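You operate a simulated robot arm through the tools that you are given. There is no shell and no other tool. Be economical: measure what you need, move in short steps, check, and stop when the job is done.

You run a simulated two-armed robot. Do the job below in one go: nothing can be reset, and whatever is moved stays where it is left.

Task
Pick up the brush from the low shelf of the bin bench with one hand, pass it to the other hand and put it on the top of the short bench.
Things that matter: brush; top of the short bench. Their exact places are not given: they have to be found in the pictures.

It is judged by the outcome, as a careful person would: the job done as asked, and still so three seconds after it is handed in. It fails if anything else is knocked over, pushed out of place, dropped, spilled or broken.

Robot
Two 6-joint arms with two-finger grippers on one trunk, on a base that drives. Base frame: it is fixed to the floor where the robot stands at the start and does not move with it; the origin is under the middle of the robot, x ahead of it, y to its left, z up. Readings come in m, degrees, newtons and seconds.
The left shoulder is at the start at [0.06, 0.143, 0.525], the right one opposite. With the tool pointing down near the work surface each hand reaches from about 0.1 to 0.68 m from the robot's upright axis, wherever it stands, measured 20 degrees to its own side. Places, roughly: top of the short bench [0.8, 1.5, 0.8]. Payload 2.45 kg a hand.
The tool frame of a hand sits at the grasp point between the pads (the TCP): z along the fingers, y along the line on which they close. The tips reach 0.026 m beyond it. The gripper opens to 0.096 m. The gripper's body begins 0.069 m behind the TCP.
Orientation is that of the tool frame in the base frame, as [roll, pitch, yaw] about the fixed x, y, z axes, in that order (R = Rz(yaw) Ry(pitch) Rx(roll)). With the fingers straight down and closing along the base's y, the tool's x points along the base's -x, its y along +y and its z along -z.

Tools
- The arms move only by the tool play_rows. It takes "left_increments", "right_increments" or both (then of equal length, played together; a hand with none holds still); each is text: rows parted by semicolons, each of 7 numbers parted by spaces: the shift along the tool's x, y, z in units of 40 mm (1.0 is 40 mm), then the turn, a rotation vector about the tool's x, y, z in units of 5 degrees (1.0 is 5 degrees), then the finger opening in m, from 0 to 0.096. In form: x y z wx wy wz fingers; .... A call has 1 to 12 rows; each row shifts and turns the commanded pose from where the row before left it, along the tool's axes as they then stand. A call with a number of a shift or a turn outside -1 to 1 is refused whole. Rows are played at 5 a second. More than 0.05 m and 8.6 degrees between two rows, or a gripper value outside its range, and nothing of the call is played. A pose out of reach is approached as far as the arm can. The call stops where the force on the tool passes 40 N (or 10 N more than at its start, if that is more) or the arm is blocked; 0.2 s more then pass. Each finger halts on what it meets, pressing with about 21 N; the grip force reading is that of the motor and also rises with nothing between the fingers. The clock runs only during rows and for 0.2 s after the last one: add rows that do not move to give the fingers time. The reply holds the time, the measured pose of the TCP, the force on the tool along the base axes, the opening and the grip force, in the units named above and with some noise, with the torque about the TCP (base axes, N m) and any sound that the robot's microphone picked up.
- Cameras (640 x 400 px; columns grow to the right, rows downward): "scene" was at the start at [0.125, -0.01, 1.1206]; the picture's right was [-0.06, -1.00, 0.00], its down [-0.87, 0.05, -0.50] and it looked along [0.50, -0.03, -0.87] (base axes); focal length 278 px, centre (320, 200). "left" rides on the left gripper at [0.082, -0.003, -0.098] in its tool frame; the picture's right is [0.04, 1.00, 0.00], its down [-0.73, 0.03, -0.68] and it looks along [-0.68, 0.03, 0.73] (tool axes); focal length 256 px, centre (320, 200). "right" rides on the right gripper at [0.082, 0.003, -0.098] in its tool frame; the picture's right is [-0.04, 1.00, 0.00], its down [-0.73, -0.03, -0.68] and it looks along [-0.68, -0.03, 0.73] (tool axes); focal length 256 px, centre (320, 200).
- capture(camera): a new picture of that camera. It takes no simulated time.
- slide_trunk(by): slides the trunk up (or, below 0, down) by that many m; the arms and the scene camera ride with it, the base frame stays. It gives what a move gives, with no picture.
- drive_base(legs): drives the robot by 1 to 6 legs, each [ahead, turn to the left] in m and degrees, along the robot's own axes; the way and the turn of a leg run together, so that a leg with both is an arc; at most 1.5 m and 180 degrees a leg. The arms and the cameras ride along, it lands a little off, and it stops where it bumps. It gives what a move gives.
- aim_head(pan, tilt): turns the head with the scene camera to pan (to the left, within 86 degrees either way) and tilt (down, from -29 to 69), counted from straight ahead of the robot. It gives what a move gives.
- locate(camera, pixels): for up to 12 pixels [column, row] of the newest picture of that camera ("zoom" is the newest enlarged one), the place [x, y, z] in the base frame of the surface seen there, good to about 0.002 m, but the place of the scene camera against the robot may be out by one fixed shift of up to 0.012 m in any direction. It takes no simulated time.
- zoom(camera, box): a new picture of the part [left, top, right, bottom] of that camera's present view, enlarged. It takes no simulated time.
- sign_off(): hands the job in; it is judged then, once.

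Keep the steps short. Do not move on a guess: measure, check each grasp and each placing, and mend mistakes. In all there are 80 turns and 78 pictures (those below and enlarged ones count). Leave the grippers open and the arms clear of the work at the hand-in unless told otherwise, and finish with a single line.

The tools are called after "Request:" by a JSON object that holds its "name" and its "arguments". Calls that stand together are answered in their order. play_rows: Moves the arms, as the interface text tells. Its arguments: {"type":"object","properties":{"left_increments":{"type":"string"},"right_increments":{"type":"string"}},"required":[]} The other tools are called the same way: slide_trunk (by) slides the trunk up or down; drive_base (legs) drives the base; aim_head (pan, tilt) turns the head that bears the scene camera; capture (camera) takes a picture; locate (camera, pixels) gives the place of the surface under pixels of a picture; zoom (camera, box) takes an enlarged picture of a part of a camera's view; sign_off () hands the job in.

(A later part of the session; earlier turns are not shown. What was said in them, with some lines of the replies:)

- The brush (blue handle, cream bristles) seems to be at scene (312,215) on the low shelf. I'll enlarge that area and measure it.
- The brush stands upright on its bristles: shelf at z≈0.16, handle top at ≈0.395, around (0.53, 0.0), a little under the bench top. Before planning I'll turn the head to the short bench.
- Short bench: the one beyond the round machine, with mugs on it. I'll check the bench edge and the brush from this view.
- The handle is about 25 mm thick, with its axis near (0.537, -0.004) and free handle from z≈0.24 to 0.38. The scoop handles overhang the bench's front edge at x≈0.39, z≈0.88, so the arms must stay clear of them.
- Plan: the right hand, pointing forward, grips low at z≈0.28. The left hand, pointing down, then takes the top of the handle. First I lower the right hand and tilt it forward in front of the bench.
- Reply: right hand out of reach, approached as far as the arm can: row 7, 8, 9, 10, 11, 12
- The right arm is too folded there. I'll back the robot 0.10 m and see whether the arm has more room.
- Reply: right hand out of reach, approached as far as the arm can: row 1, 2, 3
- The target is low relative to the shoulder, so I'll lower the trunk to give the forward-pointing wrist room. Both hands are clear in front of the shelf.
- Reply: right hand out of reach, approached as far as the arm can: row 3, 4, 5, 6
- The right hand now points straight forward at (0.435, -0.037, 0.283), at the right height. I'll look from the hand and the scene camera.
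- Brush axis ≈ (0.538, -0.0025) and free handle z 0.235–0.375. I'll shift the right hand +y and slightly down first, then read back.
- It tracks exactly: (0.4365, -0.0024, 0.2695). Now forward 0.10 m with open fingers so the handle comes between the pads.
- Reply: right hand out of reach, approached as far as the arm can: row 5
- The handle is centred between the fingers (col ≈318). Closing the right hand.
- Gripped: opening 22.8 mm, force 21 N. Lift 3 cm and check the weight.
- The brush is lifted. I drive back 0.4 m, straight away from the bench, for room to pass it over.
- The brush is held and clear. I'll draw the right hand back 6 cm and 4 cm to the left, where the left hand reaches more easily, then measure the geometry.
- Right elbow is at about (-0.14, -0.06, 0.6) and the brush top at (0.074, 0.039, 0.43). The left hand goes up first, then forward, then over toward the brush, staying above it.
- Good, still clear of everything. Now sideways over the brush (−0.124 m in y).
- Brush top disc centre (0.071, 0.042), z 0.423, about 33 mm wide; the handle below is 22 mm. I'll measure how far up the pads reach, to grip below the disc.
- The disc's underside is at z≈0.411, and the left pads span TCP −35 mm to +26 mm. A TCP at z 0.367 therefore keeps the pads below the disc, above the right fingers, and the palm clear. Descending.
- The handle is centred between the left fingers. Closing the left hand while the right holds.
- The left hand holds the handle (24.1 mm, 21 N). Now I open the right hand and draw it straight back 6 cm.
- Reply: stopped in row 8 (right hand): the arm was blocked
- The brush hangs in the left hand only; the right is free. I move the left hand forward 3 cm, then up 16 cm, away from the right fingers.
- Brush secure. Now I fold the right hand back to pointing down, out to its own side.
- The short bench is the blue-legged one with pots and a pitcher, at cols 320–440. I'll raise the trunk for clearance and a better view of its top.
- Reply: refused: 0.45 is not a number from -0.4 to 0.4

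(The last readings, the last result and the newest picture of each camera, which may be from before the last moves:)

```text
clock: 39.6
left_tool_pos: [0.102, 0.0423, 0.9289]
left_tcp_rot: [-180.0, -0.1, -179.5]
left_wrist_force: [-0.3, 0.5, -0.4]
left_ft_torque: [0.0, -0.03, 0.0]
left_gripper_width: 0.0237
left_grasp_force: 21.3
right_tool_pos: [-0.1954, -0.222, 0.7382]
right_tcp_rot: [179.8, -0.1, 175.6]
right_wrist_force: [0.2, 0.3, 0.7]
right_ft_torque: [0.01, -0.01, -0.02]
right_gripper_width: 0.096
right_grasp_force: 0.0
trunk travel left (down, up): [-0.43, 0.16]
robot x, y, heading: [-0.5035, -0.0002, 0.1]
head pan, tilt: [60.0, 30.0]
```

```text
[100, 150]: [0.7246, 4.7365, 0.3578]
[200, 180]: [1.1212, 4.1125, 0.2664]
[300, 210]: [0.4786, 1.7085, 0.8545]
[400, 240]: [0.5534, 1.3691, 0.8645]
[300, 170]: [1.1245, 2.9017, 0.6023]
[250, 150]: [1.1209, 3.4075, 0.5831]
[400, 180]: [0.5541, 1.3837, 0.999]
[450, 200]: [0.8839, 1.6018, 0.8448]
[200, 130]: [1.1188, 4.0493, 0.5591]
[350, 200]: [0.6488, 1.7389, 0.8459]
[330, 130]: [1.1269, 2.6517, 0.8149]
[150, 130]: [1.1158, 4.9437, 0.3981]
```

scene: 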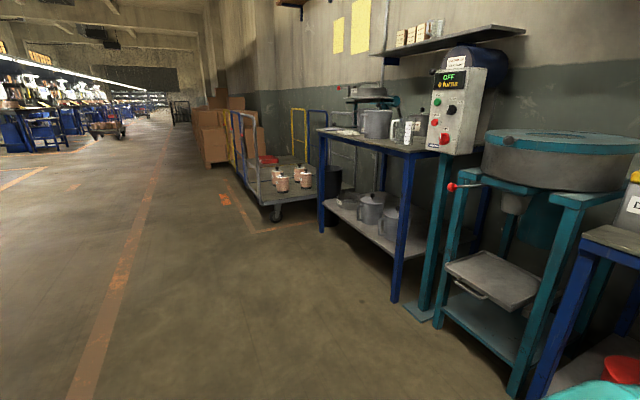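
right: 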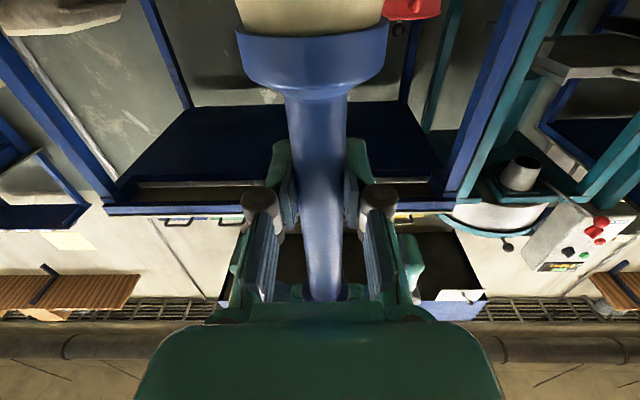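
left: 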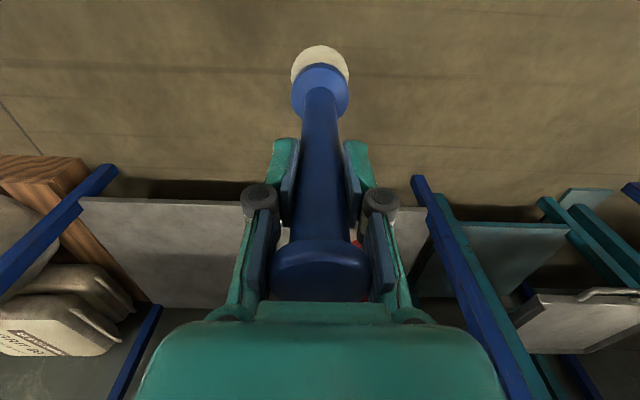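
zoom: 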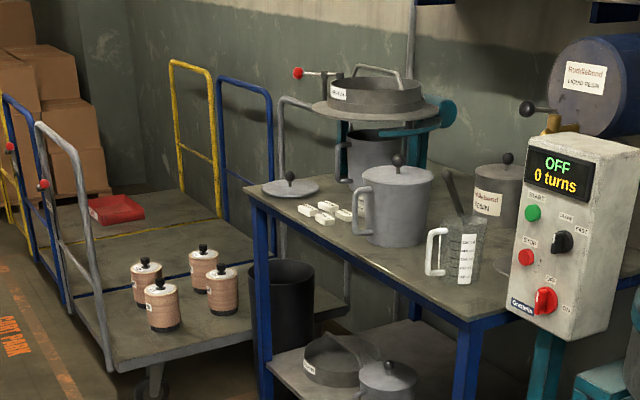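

Request:
{"name": "zoom", "arguments": {"camera": "scene", "box": [285, 110, 405, 185]}}

Request:
{"name": "locate", "arguments": {"camera": "zoom", "pixels": [[50, 150], [200, 235], [400, 345], [300, 265], [150, 200], [380, 310], [420, 290], [520, 320], [90, 125], [200, 170], [470, 250], [560, 160]]}}

```text
5.33 times, centred on (345, 148) of scene
```

zoom: 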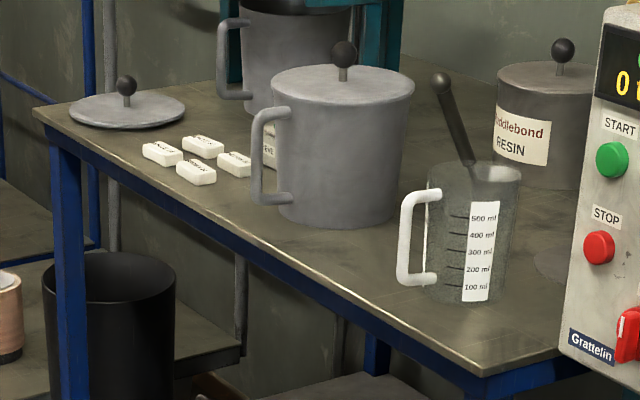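

```text
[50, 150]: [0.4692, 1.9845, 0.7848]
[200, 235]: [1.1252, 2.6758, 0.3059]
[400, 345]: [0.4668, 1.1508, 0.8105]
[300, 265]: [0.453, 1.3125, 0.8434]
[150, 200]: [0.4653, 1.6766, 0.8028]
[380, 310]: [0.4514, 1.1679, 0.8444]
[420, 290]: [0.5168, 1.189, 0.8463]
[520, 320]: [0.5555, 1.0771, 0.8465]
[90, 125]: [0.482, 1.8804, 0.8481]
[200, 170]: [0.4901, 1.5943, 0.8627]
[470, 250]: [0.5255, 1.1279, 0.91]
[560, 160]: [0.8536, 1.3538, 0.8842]
```

Bench top: z≈0.845, front edge x≈0.44, y from ≈1.02 to 2.0, with pots on it. I'll drive to face it: turn left, 1.2 m, turn right; this stays well back from it.

Request:
{"name": "drive_base", "arguments": {"legs": [[0, 90], [1.2, 0], [0, -90]]}}

Request:
{"name": "aim_head", "arguments": {"pan": 0, "tilt": 35}}

Request:
{"name": "capture", "arguments": {"camera": "scene"}}

```text
clock: 42.7
left_tool_pos: [-0.18, 0.5155, 0.9284]
left_tcp_rot: [-179.9, -0.2, -125.5]
left_wrist_force: [-0.4, 0.0, -2.0]
left_ft_torque: [0.01, 0.0, 0.02]
left_gripper_width: 0.0233
left_grasp_force: 20.4
right_tool_pos: [-0.1383, 0.1229, 0.7378]
right_tcp_rot: [179.9, -0.6, -130.3]
right_wrist_force: [0.8, -0.7, -0.4]
right_ft_torque: [0.0, 0.04, -0.03]
right_gripper_width: 0.0961
right_grasp_force: 0.0
trunk travel left (down, up): [-0.43, 0.16]
robot x, y, heading: [-0.4712, -0.0279, 56.1]
head pan, tilt: [60.0, 30.0]
stopped in leg 1: the robot was blocked; the commanded pose is now the measured one
```

```text
clock: 44.0
left_tool_pos: [-0.1802, 0.5152, 0.9302]
left_tcp_rot: [180.0, -0.1, -125.6]
left_wrist_force: [0.6, 0.8, -1.4]
left_ft_torque: [-0.01, 0.01, 0.04]
left_gripper_width: 0.0239
left_grasp_force: 20.8
right_tool_pos: [-0.1389, 0.1218, 0.7384]
right_tcp_rot: [179.9, -0.4, -130.3]
right_wrist_force: [-0.5, 0.1, -0.1]
right_ft_torque: [-0.01, -0.01, -0.03]
right_gripper_width: 0.0961
right_grasp_force: 0.0
trunk travel left (down, up): [-0.43, 0.16]
robot x, y, heading: [-0.4687, -0.0265, 56.1]
head pan, tilt: [0.0, 35.0]
```

```text
45 pictures are left
```

scene: 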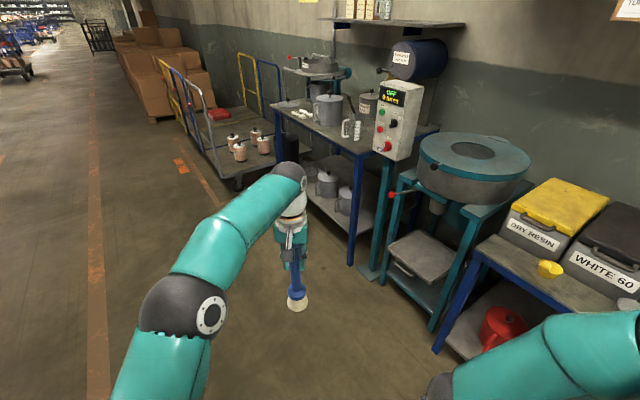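

The turn was blocked at 56°. I'll look both ways to see what the robot touches.

Request:
{"name": "aim_head", "arguments": {"pan": 86, "tilt": 40}}

Request:
{"name": "capture", "arguments": {"camera": "scene"}}

Request:
{"name": "aim_head", "arguments": {"pan": -86, "tilt": 45}}

Request:
{"name": "capture", "arguments": {"camera": "scene"}}

```text
clock: 45.6
left_tool_pos: [-0.1806, 0.5155, 0.931]
left_tcp_rot: [180.0, -0.1, -125.6]
left_wrist_force: [-0.4, -0.3, -1.6]
left_ft_torque: [0.03, 0.0, 0.0]
left_gripper_width: 0.0238
left_grasp_force: 21.1
right_tool_pos: [-0.1412, 0.1232, 0.7385]
right_tcp_rot: [179.9, -0.5, -130.4]
right_wrist_force: [0.4, -0.8, -0.1]
right_ft_torque: [0.03, 0.01, -0.01]
right_gripper_width: 0.0961
right_grasp_force: 0.0
trunk travel left (down, up): [-0.43, 0.16]
robot x, y, heading: [-0.4686, -0.0298, 56.0]
head pan, tilt: [85.9, 40.0]
```

```text
44 pictures are left
```

scene: 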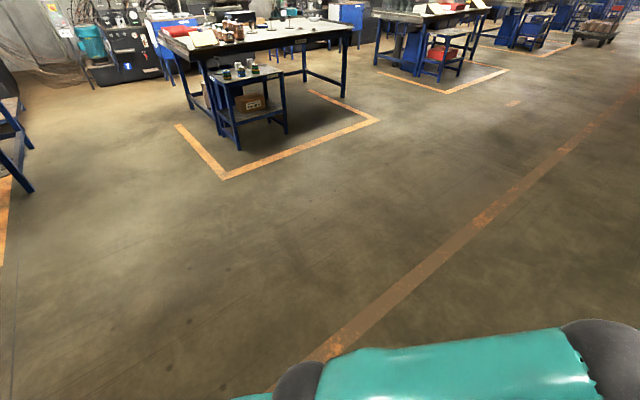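

```text
clock: 48.2
left_tool_pos: [-0.181, 0.5157, 0.9313]
left_tcp_rot: [180.0, -0.1, -125.5]
left_wrist_force: [-0.5, 0.4, -1.4]
left_ft_torque: [-0.03, 0.01, 0.02]
left_gripper_width: 0.0236
left_grasp_force: 21.3
right_tool_pos: [-0.139, 0.1221, 0.7394]
right_tcp_rot: [179.8, -0.5, -130.4]
right_wrist_force: [0.4, 0.1, 0.3]
right_ft_torque: [0.03, 0.02, -0.03]
right_gripper_width: 0.0962
right_grasp_force: 0.1
trunk travel left (down, up): [-0.43, 0.16]
robot x, y, heading: [-0.4681, -0.0249, 56.1]
head pan, tilt: [-85.9, 45.0]
```

```text
43 pictures are left
```

scene: 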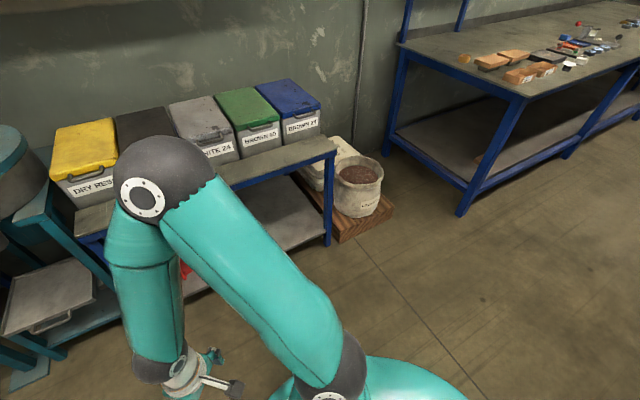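

Request:
{"name": "locate", "arguments": {"camera": "scene", "pixels": [[165, 150], [190, 180], [120, 165], [135, 300], [60, 235], [90, 225], [240, 190], [300, 145], [280, 290], [340, 350], [420, 380], [200, 160]]}}

Request:
{"name": "zoom", "arguments": {"camera": "scene", "box": [30, 90, 350, 290]}}

Request:
{"name": "capture", "arguments": {"camera": "left"}}

Request:
{"name": "capture", "arguments": {"camera": "right"}}

```text
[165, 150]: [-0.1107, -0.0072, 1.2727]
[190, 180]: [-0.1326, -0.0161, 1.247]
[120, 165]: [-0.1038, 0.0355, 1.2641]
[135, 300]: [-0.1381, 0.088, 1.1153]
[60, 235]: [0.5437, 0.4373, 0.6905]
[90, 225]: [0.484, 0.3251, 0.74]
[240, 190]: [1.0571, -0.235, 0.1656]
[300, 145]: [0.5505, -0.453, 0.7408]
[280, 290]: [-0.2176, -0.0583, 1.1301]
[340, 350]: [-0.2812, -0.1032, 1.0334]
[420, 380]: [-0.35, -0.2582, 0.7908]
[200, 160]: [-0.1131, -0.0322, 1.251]
```

```text
2.00 times, centred on (190, 190) of scene
```

zoom: 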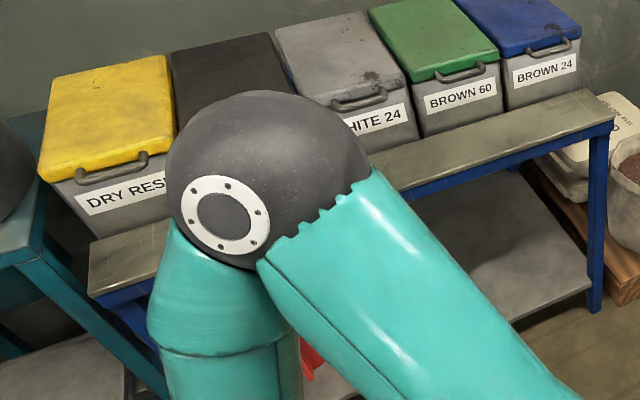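

```text
41 pictures are left
```

left: 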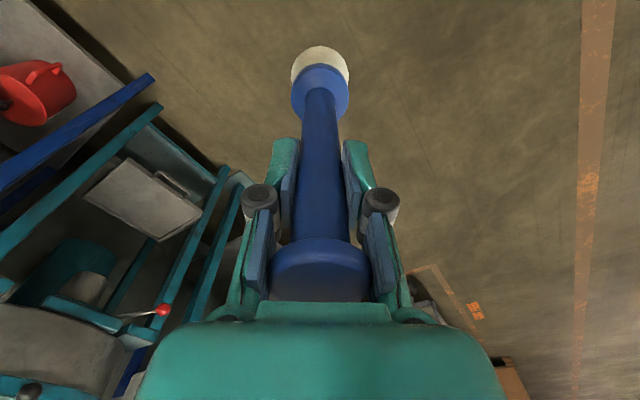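

```text
40 pictures are left
```

right: 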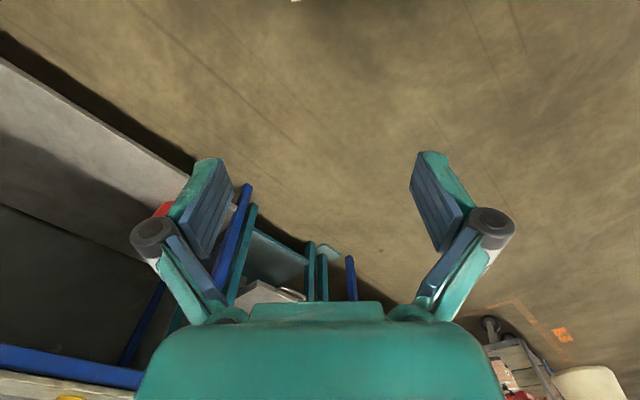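

Neither arm is near anything, so the base's rear probably met something unseen behind. I'll go ahead a little (clear floor) before turning further.

Request:
{"name": "drive_base", "arguments": {"legs": [[0.2, 0]]}}

Request:
{"name": "drive_base", "arguments": {"legs": [[0, 30]]}}

Request:
{"name": "aim_head", "arguments": {"pan": 86, "tilt": 50}}

Request:
{"name": "capture", "arguments": {"camera": "scene"}}

```text
clock: 49.8
left_tool_pos: [-0.067, 0.6827, 0.9293]
left_tcp_rot: [179.9, -0.1, -125.5]
left_wrist_force: [-0.2, -0.3, -0.7]
left_ft_torque: [-0.03, 0.02, 0.03]
left_gripper_width: 0.0237
left_grasp_force: 21.4
right_tool_pos: [-0.0261, 0.2906, 0.7382]
right_tcp_rot: [179.9, -0.6, -130.3]
right_wrist_force: [-0.4, -0.1, -0.1]
right_ft_torque: [-0.05, -0.01, 0.04]
right_gripper_width: 0.096
right_grasp_force: 0.1
trunk travel left (down, up): [-0.43, 0.16]
robot x, y, heading: [-0.3602, 0.1424, 56.0]
head pan, tilt: [-85.9, 45.0]
```

```text
clock: 51.8
left_tool_pos: [-0.3803, 0.7575, 0.9301]
left_tcp_rot: [-180.0, -0.1, -95.3]
left_wrist_force: [-0.3, -0.1, -1.0]
left_ft_torque: [-0.05, 0.02, -0.01]
left_gripper_width: 0.0238
left_grasp_force: 21.0
right_tool_pos: [-0.1479, 0.4378, 0.7386]
right_tcp_rot: [179.9, -0.6, -100.2]
right_wrist_force: [1.1, 0.0, 0.5]
right_ft_torque: [-0.03, 0.0, 0.01]
right_gripper_width: 0.096
right_grasp_force: 0.2
trunk travel left (down, up): [-0.43, 0.16]
robot x, y, heading: [-0.3343, 0.1461, 85.8]
head pan, tilt: [-85.9, 45.0]
```

```text
clock: 54.4
left_tool_pos: [-0.3799, 0.7568, 0.9321]
left_tcp_rot: [-180.0, -0.1, -95.3]
left_wrist_force: [-0.8, -0.4, -1.3]
left_ft_torque: [0.01, 0.0, 0.0]
left_gripper_width: 0.0239
left_grasp_force: 21.5
right_tool_pos: [-0.1463, 0.4371, 0.7388]
right_tcp_rot: [179.8, -0.5, -100.3]
right_wrist_force: [-0.9, -0.8, -0.1]
right_ft_torque: [-0.02, 0.02, 0.0]
right_gripper_width: 0.0959
right_grasp_force: 0.1
trunk travel left (down, up): [-0.43, 0.16]
robot x, y, heading: [-0.3342, 0.1398, 85.6]
head pan, tilt: [85.9, 50.0]
```

```text
39 pictures are left
```

scene: 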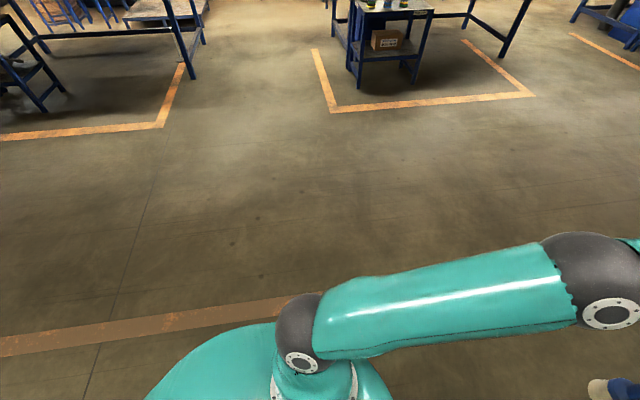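

Only open floor behind. I continue: turn slightly left of +y, drive about 1.07 m, keeping back from the benches.

Request:
{"name": "drive_base", "arguments": {"legs": [[0, 11], [1.08, 0]]}}

Request:
{"name": "aim_head", "arguments": {"pan": -70, "tilt": 40}}

Request:
{"name": "capture", "arguments": {"camera": "scene"}}

```text
clock: 60.8
left_tool_pos: [-0.6304, 1.7958, 0.9319]
left_tcp_rot: [-179.9, -0.1, -84.0]
left_wrist_force: [0.6, 0.2, -1.7]
left_ft_torque: [0.01, 0.02, 0.01]
left_gripper_width: 0.0238
left_grasp_force: 21.0
right_tool_pos: [-0.3389, 1.5277, 0.7392]
right_tcp_rot: [179.9, -0.4, -89.0]
right_wrist_force: [0.4, -0.5, -0.4]
right_ft_torque: [0.01, 0.0, -0.01]
right_gripper_width: 0.0962
right_grasp_force: 0.0
trunk travel left (down, up): [-0.43, 0.16]
robot x, y, heading: [-0.4619, 1.1972, 97.2]
head pan, tilt: [85.9, 50.0]
```

```text
clock: 63.2
left_tool_pos: [-0.6295, 1.7937, 0.9315]
left_tcp_rot: [180.0, -0.1, -84.0]
left_wrist_force: [-0.5, -0.5, -2.0]
left_ft_torque: [0.06, -0.03, 0.04]
left_gripper_width: 0.0236
left_grasp_force: 21.7
right_tool_pos: [-0.3383, 1.5263, 0.7405]
right_tcp_rot: [179.9, -0.4, -89.0]
right_wrist_force: [-0.7, 0.0, 0.0]
right_ft_torque: [0.02, 0.01, 0.01]
right_gripper_width: 0.0962
right_grasp_force: 0.0
trunk travel left (down, up): [-0.43, 0.16]
robot x, y, heading: [-0.4593, 1.1986, 97.4]
head pan, tilt: [-70.0, 40.0]
```

```text
38 pictures are left
```

scene: 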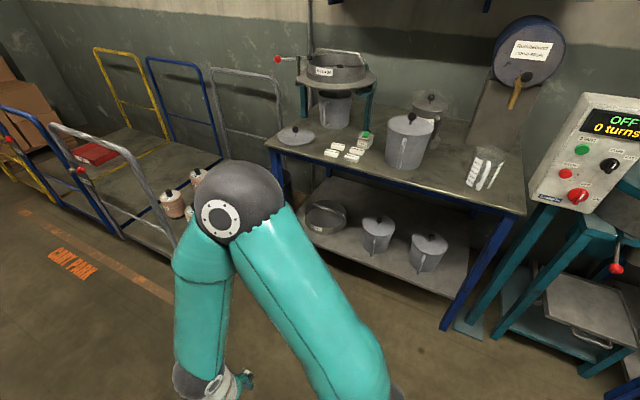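

Good view. The bench top has a free patch between the big pot (405,145) and the glass pitcher (483,170), and another in front of the erasers. Measuring.

Request:
{"name": "locate", "arguments": {"camera": "scene", "pixels": [[440, 165], [450, 150], [430, 180], [462, 195], [378, 160], [385, 170], [400, 168], [455, 135], [335, 158], [365, 140], [432, 145], [470, 182]]}}

Request:
{"name": "zoom", "arguments": {"camera": "scene", "box": [260, 80, 560, 220]}}

```text
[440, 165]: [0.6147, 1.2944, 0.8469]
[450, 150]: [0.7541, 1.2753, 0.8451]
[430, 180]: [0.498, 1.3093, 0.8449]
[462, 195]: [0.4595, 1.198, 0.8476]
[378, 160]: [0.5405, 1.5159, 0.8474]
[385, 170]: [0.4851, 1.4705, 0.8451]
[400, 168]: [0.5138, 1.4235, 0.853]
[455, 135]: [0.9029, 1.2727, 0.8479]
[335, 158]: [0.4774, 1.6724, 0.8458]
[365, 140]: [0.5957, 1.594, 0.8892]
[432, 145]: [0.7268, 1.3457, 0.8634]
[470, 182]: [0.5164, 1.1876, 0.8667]
```

```text
2.13 times, centred on (410, 150) of scene
```

zoom: 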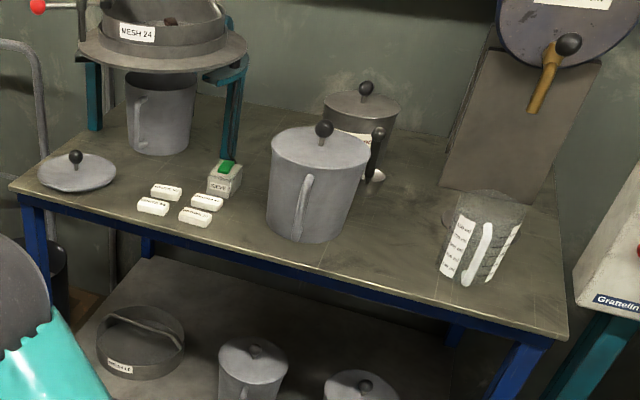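

Free patch centred at about (0.54, 1.262), between the pot (y>1.32) and the pitcher (y<1.19). I turn to face the bench, then raise the trunk.

Request:
{"name": "drive_base", "arguments": {"legs": [[0, -97.3]]}}

Request:
{"name": "slide_trunk", "arguments": {"by": 0.15}}

Request:
{"name": "aim_head", "arguments": {"pan": 0, "tilt": 40}}

Request:
{"name": "capture", "arguments": {"camera": "scene"}}

```text
clock: 66.0
left_tool_pos: [-0.1492, 1.7335, 0.9322]
left_tcp_rot: [180.0, 0.1, -130.5]
left_wrist_force: [0.0, -0.4, -0.7]
left_ft_torque: [0.02, -0.03, 0.0]
left_gripper_width: 0.0237
left_grasp_force: 20.9
right_tool_pos: [-0.1434, 1.3368, 0.7407]
right_tcp_rot: [180.0, -0.6, -135.3]
right_wrist_force: [-0.2, 0.8, 0.7]
right_ft_torque: [0.02, 0.0, 0.0]
right_gripper_width: 0.0962
right_grasp_force: 0.0
trunk travel left (down, up): [-0.43, 0.16]
robot x, y, heading: [-0.4916, 1.2214, 49.4]
head pan, tilt: [-70.0, 40.0]
stopped in leg 1: the robot was blocked; the commanded pose is now the measured one
```

```text
clock: 67.8
left_tool_pos: [-0.1487, 1.7337, 1.0818]
left_tcp_rot: [180.0, 0.0, -130.4]
left_wrist_force: [-0.1, 1.4, -1.4]
left_ft_torque: [0.0, 0.05, -0.02]
left_gripper_width: 0.0236
left_grasp_force: 20.7
right_tool_pos: [-0.1435, 1.3364, 0.8907]
right_tcp_rot: [179.8, -0.5, -135.3]
right_wrist_force: [0.1, -0.5, 0.0]
right_ft_torque: [0.03, -0.04, 0.05]
right_gripper_width: 0.0961
right_grasp_force: 0.0
trunk travel left (down, up): [-0.58, 0.01]
robot x, y, heading: [-0.4951, 1.2224, 49.5]
head pan, tilt: [-70.0, 40.0]
```

```text
clock: 69.2
left_tool_pos: [-0.1498, 1.7325, 1.0833]
left_tcp_rot: [180.0, 0.1, -130.4]
left_wrist_force: [0.5, 0.0, -1.8]
left_ft_torque: [0.0, 0.05, 0.04]
left_gripper_width: 0.0238
left_grasp_force: 20.8
right_tool_pos: [-0.1431, 1.3379, 0.8906]
right_tcp_rot: [179.9, -0.6, -135.3]
right_wrist_force: [-0.1, -0.2, 0.2]
right_ft_torque: [0.0, -0.01, -0.03]
right_gripper_width: 0.0962
right_grasp_force: 0.0
trunk travel left (down, up): [-0.58, 0.01]
robot x, y, heading: [-0.491, 1.218, 49.3]
head pan, tilt: [0.0, 40.0]
```

```text
36 pictures are left
```

scene: 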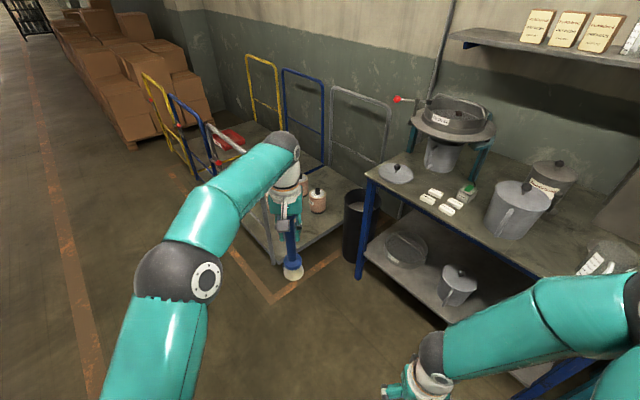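

Again it stopped after about 50° with open space all round, so big turns seem to be cut short. I'll use smaller turns.

Request:
{"name": "drive_base", "arguments": {"legs": [[0, -25]]}}

Request:
{"name": "drive_base", "arguments": {"legs": [[0, -24.5]]}}

Request:
{"name": "capture", "arguments": {"camera": "scene"}}

```text
clock: 71.0
left_tool_pos: [0.0384, 1.5425, 1.0819]
left_tcp_rot: [180.0, 0.0, -155.3]
left_wrist_force: [1.0, 0.2, -0.9]
left_ft_torque: [-0.03, 0.01, 0.0]
left_gripper_width: 0.0238
left_grasp_force: 21.8
right_tool_pos: [-0.1239, 1.1797, 0.8906]
right_tcp_rot: [-180.0, -0.5, -160.3]
right_wrist_force: [0.0, 0.1, 0.4]
right_ft_torque: [0.0, 0.01, -0.01]
right_gripper_width: 0.0958
right_grasp_force: 0.0
trunk travel left (down, up): [-0.58, 0.01]
robot x, y, heading: [-0.4998, 1.2426, 24.6]
head pan, tilt: [0.0, 40.0]
```

```text
clock: 72.8
left_tool_pos: [0.1144, 1.2928, 1.0837]
left_tcp_rot: [180.0, -0.1, -179.8]
left_wrist_force: [0.8, 0.1, -1.6]
left_ft_torque: [0.03, 0.02, 0.01]
left_gripper_width: 0.0236
left_grasp_force: 20.9
right_tool_pos: [-0.183, 1.0302, 0.8902]
right_tcp_rot: [180.0, -0.7, 175.2]
right_wrist_force: [-0.2, 0.2, 0.1]
right_ft_torque: [0.01, 0.02, 0.0]
right_gripper_width: 0.0961
right_grasp_force: 0.1
trunk travel left (down, up): [-0.58, 0.01]
robot x, y, heading: [-0.4999, 1.2629, 0.3]
head pan, tilt: [0.0, 40.0]
```

```text
35 pictures are left
```

scene: 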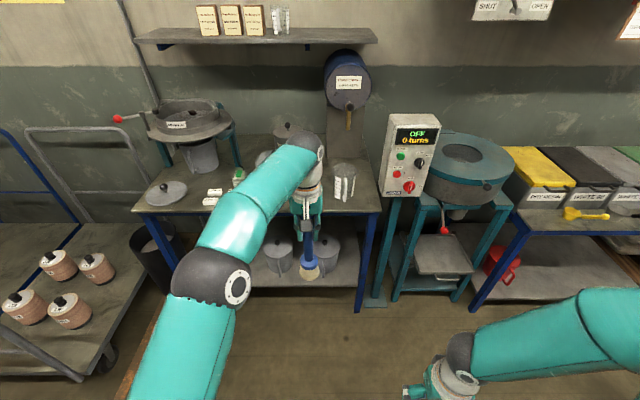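

Facing the bench. I check the control box, drum and wall shelf distances before driving in, and shift the left hand −3 cm in y.

Request:
{"name": "locate", "arguments": {"camera": "scene", "pixels": [[400, 180], [445, 230], [345, 100], [350, 122], [250, 42], [342, 180], [280, 240], [308, 270], [160, 190], [330, 165]]}}

Request:
{"name": "play_rows", "arguments": {"left_increments": "0 -.4 0 0 0 0 0; 0 -.38 0 0 0 0 0; 0 0 0 0 0 0 0"}}

Request:
{"name": "capture", "arguments": {"camera": "left"}}

```text
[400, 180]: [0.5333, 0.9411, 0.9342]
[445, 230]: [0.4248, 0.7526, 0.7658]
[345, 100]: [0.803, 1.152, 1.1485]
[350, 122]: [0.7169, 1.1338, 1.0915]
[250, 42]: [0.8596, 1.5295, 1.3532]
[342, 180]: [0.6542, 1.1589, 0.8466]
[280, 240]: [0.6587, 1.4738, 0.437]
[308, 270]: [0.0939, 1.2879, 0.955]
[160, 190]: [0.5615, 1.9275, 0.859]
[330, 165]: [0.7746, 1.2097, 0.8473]
```

```text
clock: 73.6
left_tool_pos: [0.1139, 1.2633, 1.0842]
left_tcp_rot: [-179.9, 0.1, -179.7]
left_wrist_force: [0.8, 0.3, -0.6]
left_ft_torque: [-0.03, -0.04, -0.02]
left_gripper_width: 0.024
left_grasp_force: 21.1
right_tool_pos: [-0.1828, 1.0309, 0.8902]
right_tcp_rot: [179.8, -0.5, 175.3]
right_wrist_force: [-0.4, 0.3, 0.6]
right_ft_torque: [-0.02, 0.04, 0.01]
right_gripper_width: 0.0958
right_grasp_force: 0.0
trunk travel left (down, up): [-0.58, 0.01]
robot x, y, heading: [-0.4973, 1.2559, 0.3]
head pan, tilt: [0.0, 40.0]
```

```text
34 pictures are left
```

left: 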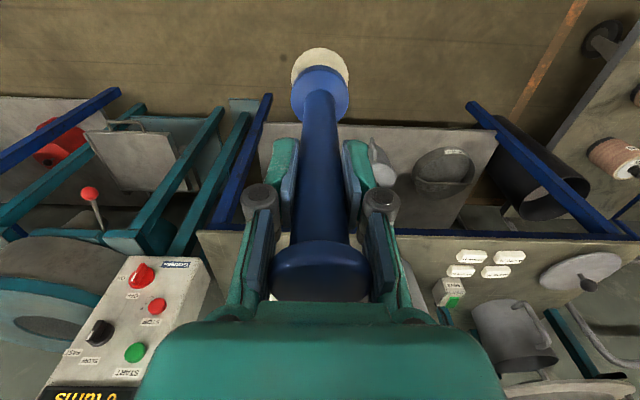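

Clearances are fine (control box x≥0.5 at y≈0.94, drum lever at x 0.72). Drive ahead 0.25 m, then look again.

Request:
{"name": "drive_base", "arguments": {"legs": [[0.25, 0]]}}

Request:
{"name": "aim_head", "arguments": {"pan": 10, "tilt": 50}}

Request:
{"name": "capture", "arguments": {"camera": "scene"}}

Request:
{"name": "capture", "arguments": {"camera": "left"}}

```text
clock: 75.4
left_tool_pos: [0.365, 1.2591, 1.0822]
left_tcp_rot: [180.0, 0.0, 179.9]
left_wrist_force: [1.0, -0.5, -1.0]
left_ft_torque: [-0.02, 0.05, 0.01]
left_gripper_width: 0.0236
left_grasp_force: 20.8
right_tool_pos: [0.0667, 1.0289, 0.8911]
right_tcp_rot: [179.9, -0.6, 174.8]
right_wrist_force: [0.6, 1.3, -0.2]
right_ft_torque: [0.05, 0.03, -0.03]
right_gripper_width: 0.0959
right_grasp_force: 0.1
trunk travel left (down, up): [-0.58, 0.01]
robot x, y, heading: [-0.2471, 1.2644, -0.3]
head pan, tilt: [0.0, 40.0]
```

```text
clock: 76.2
left_tool_pos: [0.3636, 1.2577, 1.0844]
left_tcp_rot: [180.0, 0.0, 179.8]
left_wrist_force: [-0.3, -0.3, -0.9]
left_ft_torque: [0.03, 0.0, -0.02]
left_gripper_width: 0.0237
left_grasp_force: 21.5
right_tool_pos: [0.0659, 1.0273, 0.8918]
right_tcp_rot: [179.9, -0.5, 174.9]
right_wrist_force: [-0.2, 0.3, -0.3]
right_ft_torque: [0.01, -0.02, -0.01]
right_gripper_width: 0.0959
right_grasp_force: 0.2
trunk travel left (down, up): [-0.58, 0.01]
robot x, y, heading: [-0.2515, 1.2623, -0.0]
head pan, tilt: [10.0, 50.0]
```

```text
33 pictures are left
```

scene: 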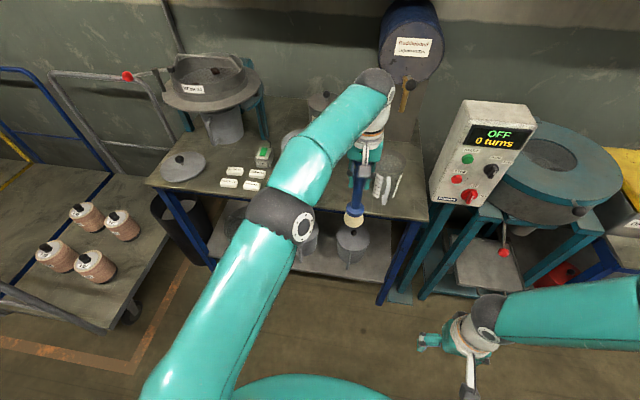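

```text
32 pictures are left
```

left: 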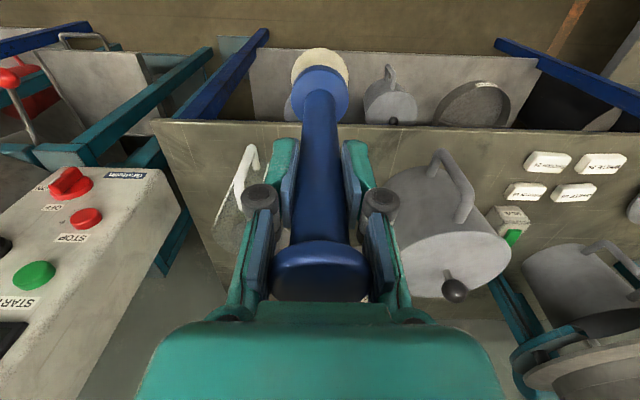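

The left camera shows the pitcher (handle at (248,165)) and pot (440,230) on either side. Measuring the gap.

Request:
{"name": "locate", "arguments": {"camera": "left", "pixels": [[230, 205], [246, 165], [256, 150], [220, 230], [400, 180], [410, 260], [440, 240], [465, 185], [385, 150], [260, 130], [390, 170], [455, 290]]}}

Request:
{"name": "zoom", "arguments": {"camera": "scene", "box": [240, 80, 440, 240]}}

```text
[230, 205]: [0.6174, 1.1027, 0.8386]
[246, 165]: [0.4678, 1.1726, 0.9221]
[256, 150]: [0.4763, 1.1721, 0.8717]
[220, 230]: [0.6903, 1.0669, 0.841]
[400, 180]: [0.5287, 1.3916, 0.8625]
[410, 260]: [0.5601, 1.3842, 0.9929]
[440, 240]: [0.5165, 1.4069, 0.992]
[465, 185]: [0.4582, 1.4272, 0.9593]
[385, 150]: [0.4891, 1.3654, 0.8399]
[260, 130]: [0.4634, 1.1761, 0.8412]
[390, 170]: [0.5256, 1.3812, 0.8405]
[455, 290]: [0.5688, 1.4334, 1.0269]
```

```text
2.50 times, centred on (340, 160) of scene
```

zoom: 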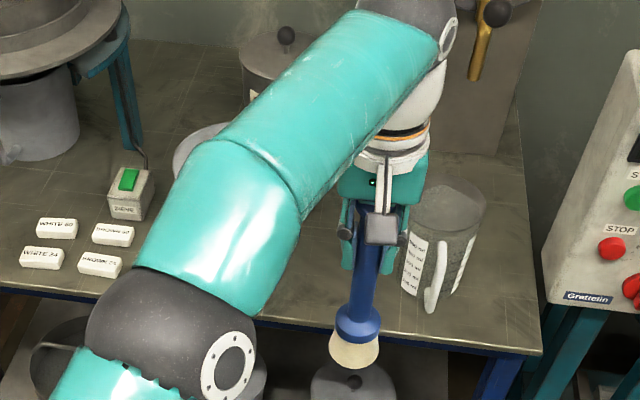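

Gap between pitcher (y<1.19) and pot (y>1.38): centre y≈1.28. I shift the left hand +2.2 cm in y, then drive in 0.17 m.

Request:
{"name": "play_rows", "arguments": {"left_increments": "0 .3 0 0 0 0 0; 0 .25 0 0 0 0 0; 0 0 0 0 0 0 0"}}

Request:
{"name": "drive_base", "arguments": {"legs": [[0.1, 0]]}}

Request:
{"name": "capture", "arguments": {"camera": "left"}}

Request:
{"name": "capture", "arguments": {"camera": "scene"}}

```text
clock: 77.0
left_tool_pos: [0.3644, 1.2805, 1.0834]
left_tcp_rot: [180.0, 0.1, 180.0]
left_wrist_force: [-0.4, 0.7, -1.4]
left_ft_torque: [-0.01, 0.01, 0.0]
left_gripper_width: 0.0234
left_grasp_force: 20.9
right_tool_pos: [0.0651, 1.0278, 0.8913]
right_tcp_rot: [179.8, -0.6, 174.9]
right_wrist_force: [0.2, 0.4, 0.6]
right_ft_torque: [0.01, 0.0, -0.03]
right_gripper_width: 0.096
right_grasp_force: 0.0
trunk travel left (down, up): [-0.58, 0.01]
robot x, y, heading: [-0.2512, 1.2609, -0.1]
head pan, tilt: [10.0, 50.0]
```

```text
clock: 78.1
left_tool_pos: [0.4666, 1.2796, 1.0824]
left_tcp_rot: [179.9, -0.1, 179.9]
left_wrist_force: [0.5, -0.3, -2.1]
left_ft_torque: [0.01, 0.04, 0.04]
left_gripper_width: 0.0238
left_grasp_force: 20.4
right_tool_pos: [0.1681, 1.0275, 0.891]
right_tcp_rot: [179.9, -0.5, 174.8]
right_wrist_force: [1.0, -1.1, -0.5]
right_ft_torque: [-0.01, 0.03, 0.0]
right_gripper_width: 0.0959
right_grasp_force: 0.0
trunk travel left (down, up): [-0.58, 0.01]
robot x, y, heading: [-0.1427, 1.2603, -0.4]
head pan, tilt: [10.0, 50.0]
```

```text
30 pictures are left
```

left: 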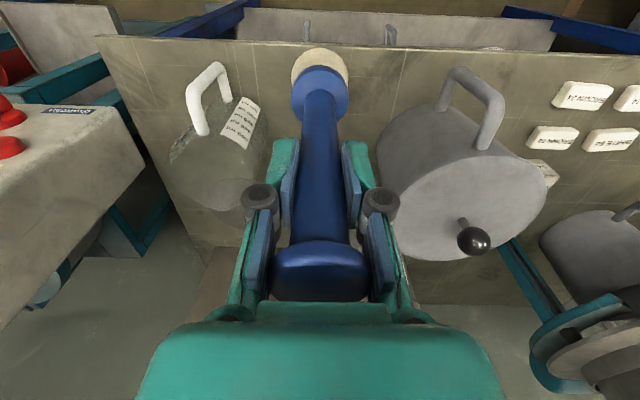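

```text
29 pictures are left
```

scene: 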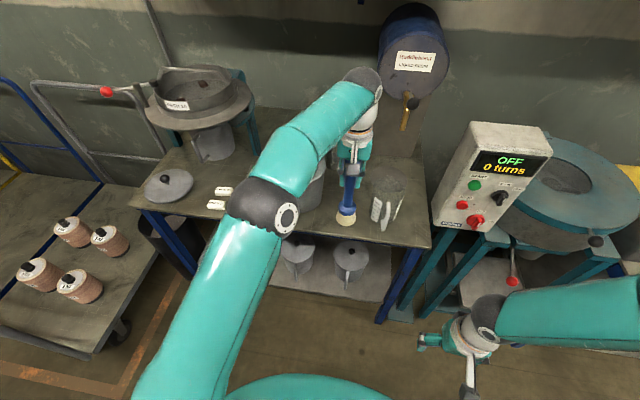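

Brush is nicely centred between pitcher and pot. Another 0.065 m forward.

Request:
{"name": "drive_base", "arguments": {"legs": [[0.065, 0]]}}

Request:
{"name": "capture", "arguments": {"camera": "left"}}

Request:
{"name": "locate", "arguments": {"camera": "left", "pixels": [[320, 55], [300, 60], [365, 100], [275, 110], [365, 60], [275, 60], [320, 30], [370, 130], [265, 150], [385, 150]]}}

```text
clock: 79.1
left_tool_pos: [0.5328, 1.2801, 1.082]
left_tcp_rot: [-180.0, -0.2, 180.0]
left_wrist_force: [0.9, 0.5, -2.3]
left_ft_torque: [0.04, 0.08, 0.02]
left_gripper_width: 0.0238
left_grasp_force: 20.6
right_tool_pos: [0.2333, 1.0271, 0.8902]
right_tcp_rot: [179.9, -0.8, 174.9]
right_wrist_force: [0.0, 0.5, 1.0]
right_ft_torque: [-0.01, 0.05, 0.0]
right_gripper_width: 0.0959
right_grasp_force: 0.0
trunk travel left (down, up): [-0.58, 0.01]
robot x, y, heading: [-0.0782, 1.2624, -0.3]
head pan, tilt: [10.0, 50.0]
```

```text
28 pictures are left
```

left: 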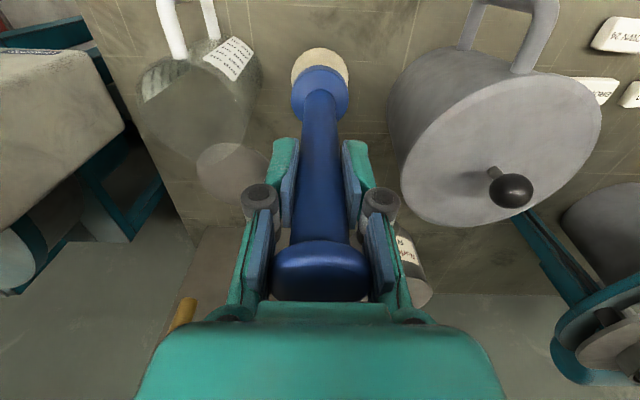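

```text
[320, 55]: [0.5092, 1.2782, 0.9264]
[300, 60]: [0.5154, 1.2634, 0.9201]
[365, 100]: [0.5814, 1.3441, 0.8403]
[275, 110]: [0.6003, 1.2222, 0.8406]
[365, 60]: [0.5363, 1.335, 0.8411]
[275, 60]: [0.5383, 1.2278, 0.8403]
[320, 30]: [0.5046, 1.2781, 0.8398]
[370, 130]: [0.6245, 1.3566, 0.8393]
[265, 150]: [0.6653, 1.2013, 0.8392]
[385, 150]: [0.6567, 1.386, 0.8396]
```

Brush base is centred on free table (surface z 0.840, y 1.23–1.34 free). By my earlier measures the bristles end 0.1765 m below the TCP, so contact is at TCP z≈1.0165. Lowering to just above.

Request:
{"name": "play_rows", "arguments": {"left_increments": "0 0 .5 0 0 0 0; 0 0 .5 0 0 0 0; 0 0 .5 0 0 0 0; 0 0 0 0 0 0 0"}}

Request:
{"name": "zoom", "arguments": {"camera": "scene", "box": [280, 100, 440, 250]}}

```text
clock: 80.1
left_tool_pos: [0.5303, 1.2798, 1.0251]
left_tcp_rot: [179.9, 0.0, 179.8]
left_wrist_force: [0.5, -0.1, -1.0]
left_ft_torque: [0.01, 0.01, -0.02]
left_gripper_width: 0.0236
left_grasp_force: 20.5
right_tool_pos: [0.2318, 1.0275, 0.8925]
right_tcp_rot: [179.9, -0.5, 174.9]
right_wrist_force: [-0.1, 0.9, 0.8]
right_ft_torque: [-0.03, 0.0, 0.0]
right_gripper_width: 0.0959
right_grasp_force: 0.0
trunk travel left (down, up): [-0.58, 0.01]
robot x, y, heading: [-0.0826, 1.2612, -0.4]
head pan, tilt: [10.0, 50.0]
```

```text
2.67 times, centred on (360, 175) of scene
```

zoom: 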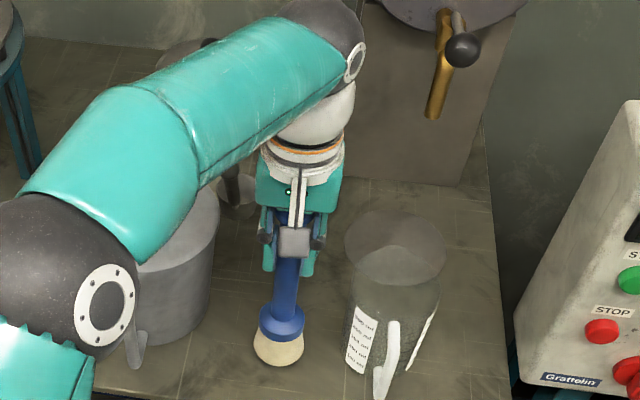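

Request:
{"name": "play_rows", "arguments": {"left_increments": "0 0 .06 0 0 0 0; 0 0 .06 0 0 0 0; 0 0 .05 0 0 0 0; 0 0 0 0 0 0 0"}}

```text
clock: 81.1
left_tool_pos: [0.5304, 1.2795, 1.0161]
left_tcp_rot: [180.0, 0.0, 179.9]
left_wrist_force: [-0.2, 0.0, -1.4]
left_ft_torque: [-0.01, -0.01, -0.03]
left_gripper_width: 0.0236
left_grasp_force: 21.0
right_tool_pos: [0.2319, 1.0273, 0.892]
right_tcp_rot: [179.9, -0.4, 174.9]
right_wrist_force: [0.4, 0.1, -0.5]
right_ft_torque: [-0.02, -0.03, 0.03]
right_gripper_width: 0.096
right_grasp_force: 0.1
trunk travel left (down, up): [-0.58, 0.01]
robot x, y, heading: [-0.0787, 1.2594, -0.4]
head pan, tilt: [10.0, 50.0]
```

No contact force yet; continuing in 1–2 mm steps.

Request:
{"name": "play_rows", "arguments": {"left_increments": "0 0 .03 0 0 0 0; 0 0 .03 0 0 0 0; 0 0 0 0 0 0 0"}}

Request:
{"name": "capture", "arguments": {"camera": "left"}}

```text
clock: 81.9
left_tool_pos: [0.5293, 1.2798, 1.0169]
left_tcp_rot: [-179.9, 0.2, 179.8]
left_wrist_force: [0.9, -0.5, 6.2]
left_ft_torque: [0.01, 0.12, -0.03]
left_gripper_width: 0.0238
left_grasp_force: 21.3
right_tool_pos: [0.2307, 1.0278, 0.8924]
right_tcp_rot: [179.8, -0.4, 174.8]
right_wrist_force: [-0.5, -0.6, 0.0]
right_ft_torque: [0.02, -0.03, 0.0]
right_gripper_width: 0.0958
right_grasp_force: 0.0
trunk travel left (down, up): [-0.58, 0.01]
robot x, y, heading: [-0.0842, 1.2581, -0.2]
head pan, tilt: [10.0, 50.0]
```

```text
26 pictures are left
```

left: 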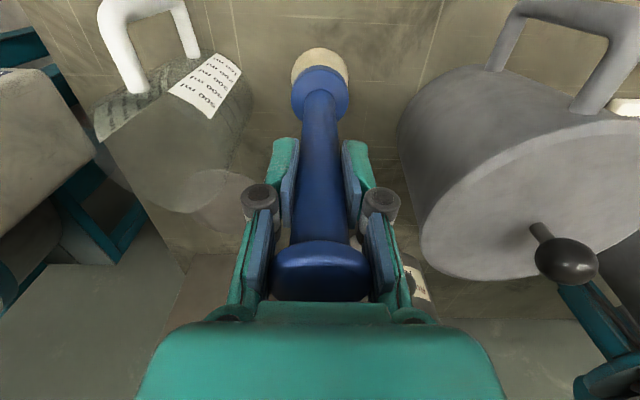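

Contact: 6.2 N upward. Easing off slightly, then opening to 0.07 m (pot and pitcher stay clear).

Request:
{"name": "play_rows", "arguments": {"left_increments": "0 0 -.02 0 0 0 0; 0 0 0 0 0 0 .03; 0 0 0 0 0 0 .05; 0 0 0 0 0 0 .07; 0 0 0 0 0 0 .07; 0 0 0 0 0 0 .07"}}

Request:
{"name": "capture", "arguments": {"camera": "left"}}

```text
clock: 83.3
left_tool_pos: [0.5315, 1.2789, 1.0159]
left_tcp_rot: [-180.0, -0.1, 179.9]
left_wrist_force: [-0.5, -0.2, -0.6]
left_ft_torque: [0.0, -0.01, 0.02]
left_gripper_width: 0.0696
left_grasp_force: 0.1
right_tool_pos: [0.2315, 1.0274, 0.8922]
right_tcp_rot: [179.9, -0.5, 174.9]
right_wrist_force: [0.0, 0.4, -0.3]
right_ft_torque: [0.0, 0.04, 0.01]
right_gripper_width: 0.0958
right_grasp_force: 0.0
trunk travel left (down, up): [-0.58, 0.01]
robot x, y, heading: [-0.0847, 1.2608, -0.1]
head pan, tilt: [10.0, 50.0]
```

```text
25 pictures are left
```

left: 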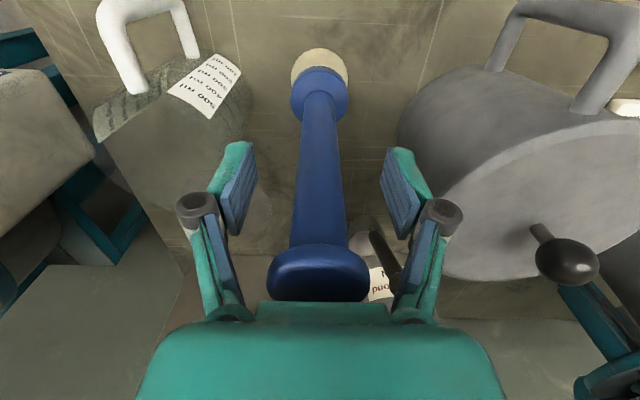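

The brush stands free. Raising the hand straight up 12 cm.

Request:
{"name": "play_rows", "arguments": {"left_increments": "0 0 -.3 0 0 0 .07; 0 0 -.6 0 0 0 .07; 0 0 -.7 0 0 0 .07; 0 0 -.7 0 0 0 .07; 0 0 -.7 0 0 0 .07; 0 0 0 0 0 0 .07"}}

Request:
{"name": "capture", "arguments": {"camera": "left"}}

```text
clock: 84.7
left_tool_pos: [0.5224, 1.2808, 1.1321]
left_tcp_rot: [179.9, -0.2, 179.8]
left_wrist_force: [-0.1, 0.5, -0.5]
left_ft_torque: [0.01, 0.0, 0.02]
left_gripper_width: 0.0702
left_grasp_force: 0.2
left hand out of reach, approached as far as the arm can: row 5
right_tool_pos: [0.2323, 1.0269, 0.8911]
right_tcp_rot: [179.8, -0.5, 174.9]
right_wrist_force: [0.0, 0.8, 0.3]
right_ft_torque: [0.01, -0.03, 0.01]
right_gripper_width: 0.096
right_grasp_force: 0.0
trunk travel left (down, up): [-0.58, 0.01]
robot x, y, heading: [-0.0826, 1.2585, -0.1]
head pan, tilt: [10.0, 50.0]
```

```text
24 pictures are left
```

left: 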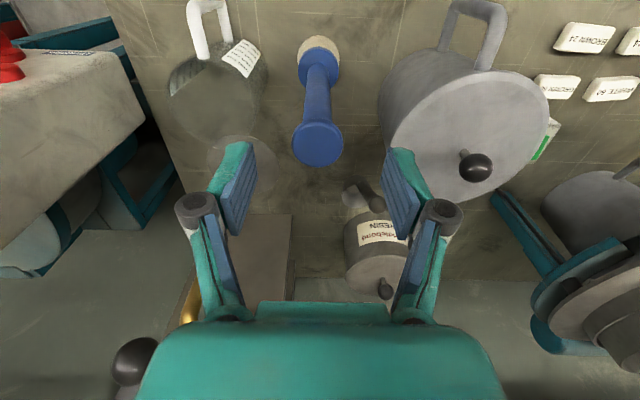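

Tips at 1.106 m, brush top at ≈1.075 m: clear. Backing the robot straight out the way it came.

Request:
{"name": "drive_base", "arguments": {"legs": [[-0.38, 0]]}}

Request:
{"name": "play_rows", "arguments": {"left_increments": "0 0 0 0 0 0 .096; 0 0 0 0 0 0 .096; 0 0 0 0 0 0 .096"}}

Request:
{"name": "capture", "arguments": {"camera": "scene"}}

Request:
{"name": "zoom", "arguments": {"camera": "scene", "box": [240, 60, 440, 210]}}

```text
clock: 87.2
left_tool_pos: [0.1349, 1.2838, 1.1308]
left_tcp_rot: [-180.0, 0.2, -180.0]
left_wrist_force: [-0.7, -0.9, -0.1]
left_ft_torque: [-0.02, -0.01, 0.0]
left_gripper_width: 0.07
left_grasp_force: 0.1
right_tool_pos: [-0.1518, 1.0298, 0.8922]
right_tcp_rot: [180.0, -0.5, 175.0]
right_wrist_force: [-0.9, 0.5, 0.2]
right_ft_torque: [0.0, -0.01, 0.04]
right_gripper_width: 0.0959
right_grasp_force: 0.1
trunk travel left (down, up): [-0.58, 0.01]
robot x, y, heading: [-0.4659, 1.2631, -0.0]
head pan, tilt: [10.0, 50.0]
```

```text
clock: 88.0
left_tool_pos: [0.1359, 1.2848, 1.1311]
left_tcp_rot: [-179.9, 0.0, 179.9]
left_wrist_force: [-0.5, 0.2, 0.3]
left_ft_torque: [0.0, -0.02, -0.01]
left_gripper_width: 0.096
left_grasp_force: 0.0
right_tool_pos: [-0.1515, 1.0296, 0.8925]
right_tcp_rot: [179.9, -0.4, 175.1]
right_wrist_force: [-0.5, -1.0, -0.1]
right_ft_torque: [0.01, 0.0, 0.0]
right_gripper_width: 0.096
right_grasp_force: 0.0
trunk travel left (down, up): [-0.58, 0.01]
robot x, y, heading: [-0.4624, 1.2638, -0.1]
head pan, tilt: [10.0, 50.0]
```

```text
23 pictures are left
```

scene: 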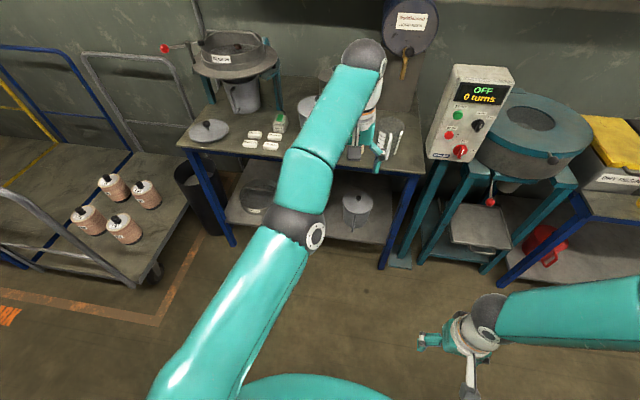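

```text
2.67 times, centred on (340, 135) of scene
```

zoom: 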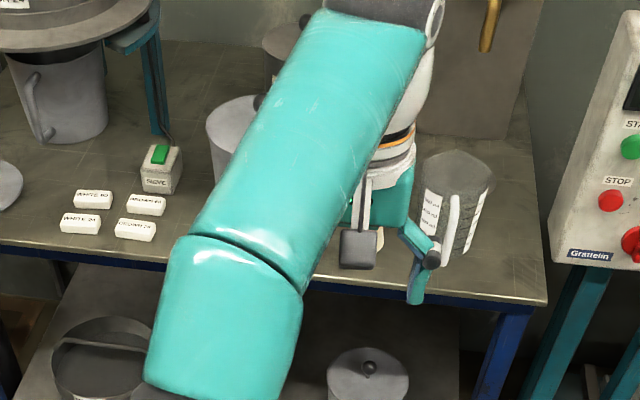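

The arm hides the brush from here, so I check with the left hand camera.

Request:
{"name": "capture", "arguments": {"camera": "left"}}

```text
21 pictures are left
```

left: 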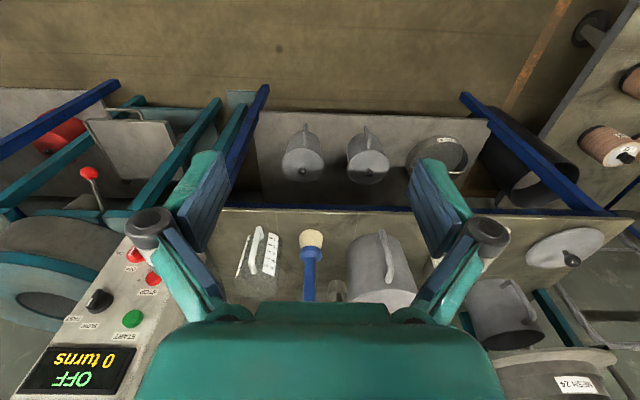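

The brush stands upright on the bench top at (310,260), between the pitcher and the pot, with nothing disturbed. Both grippers are open and clear, so I'm handing in.

Request:
{"name": "sign_off", "arguments": {}}

```text
The job is handed in.
```

The brush was picked from the low shelf with the right hand, passed to the left hand, and left standing upright on top of the short bench; the job is handed in.
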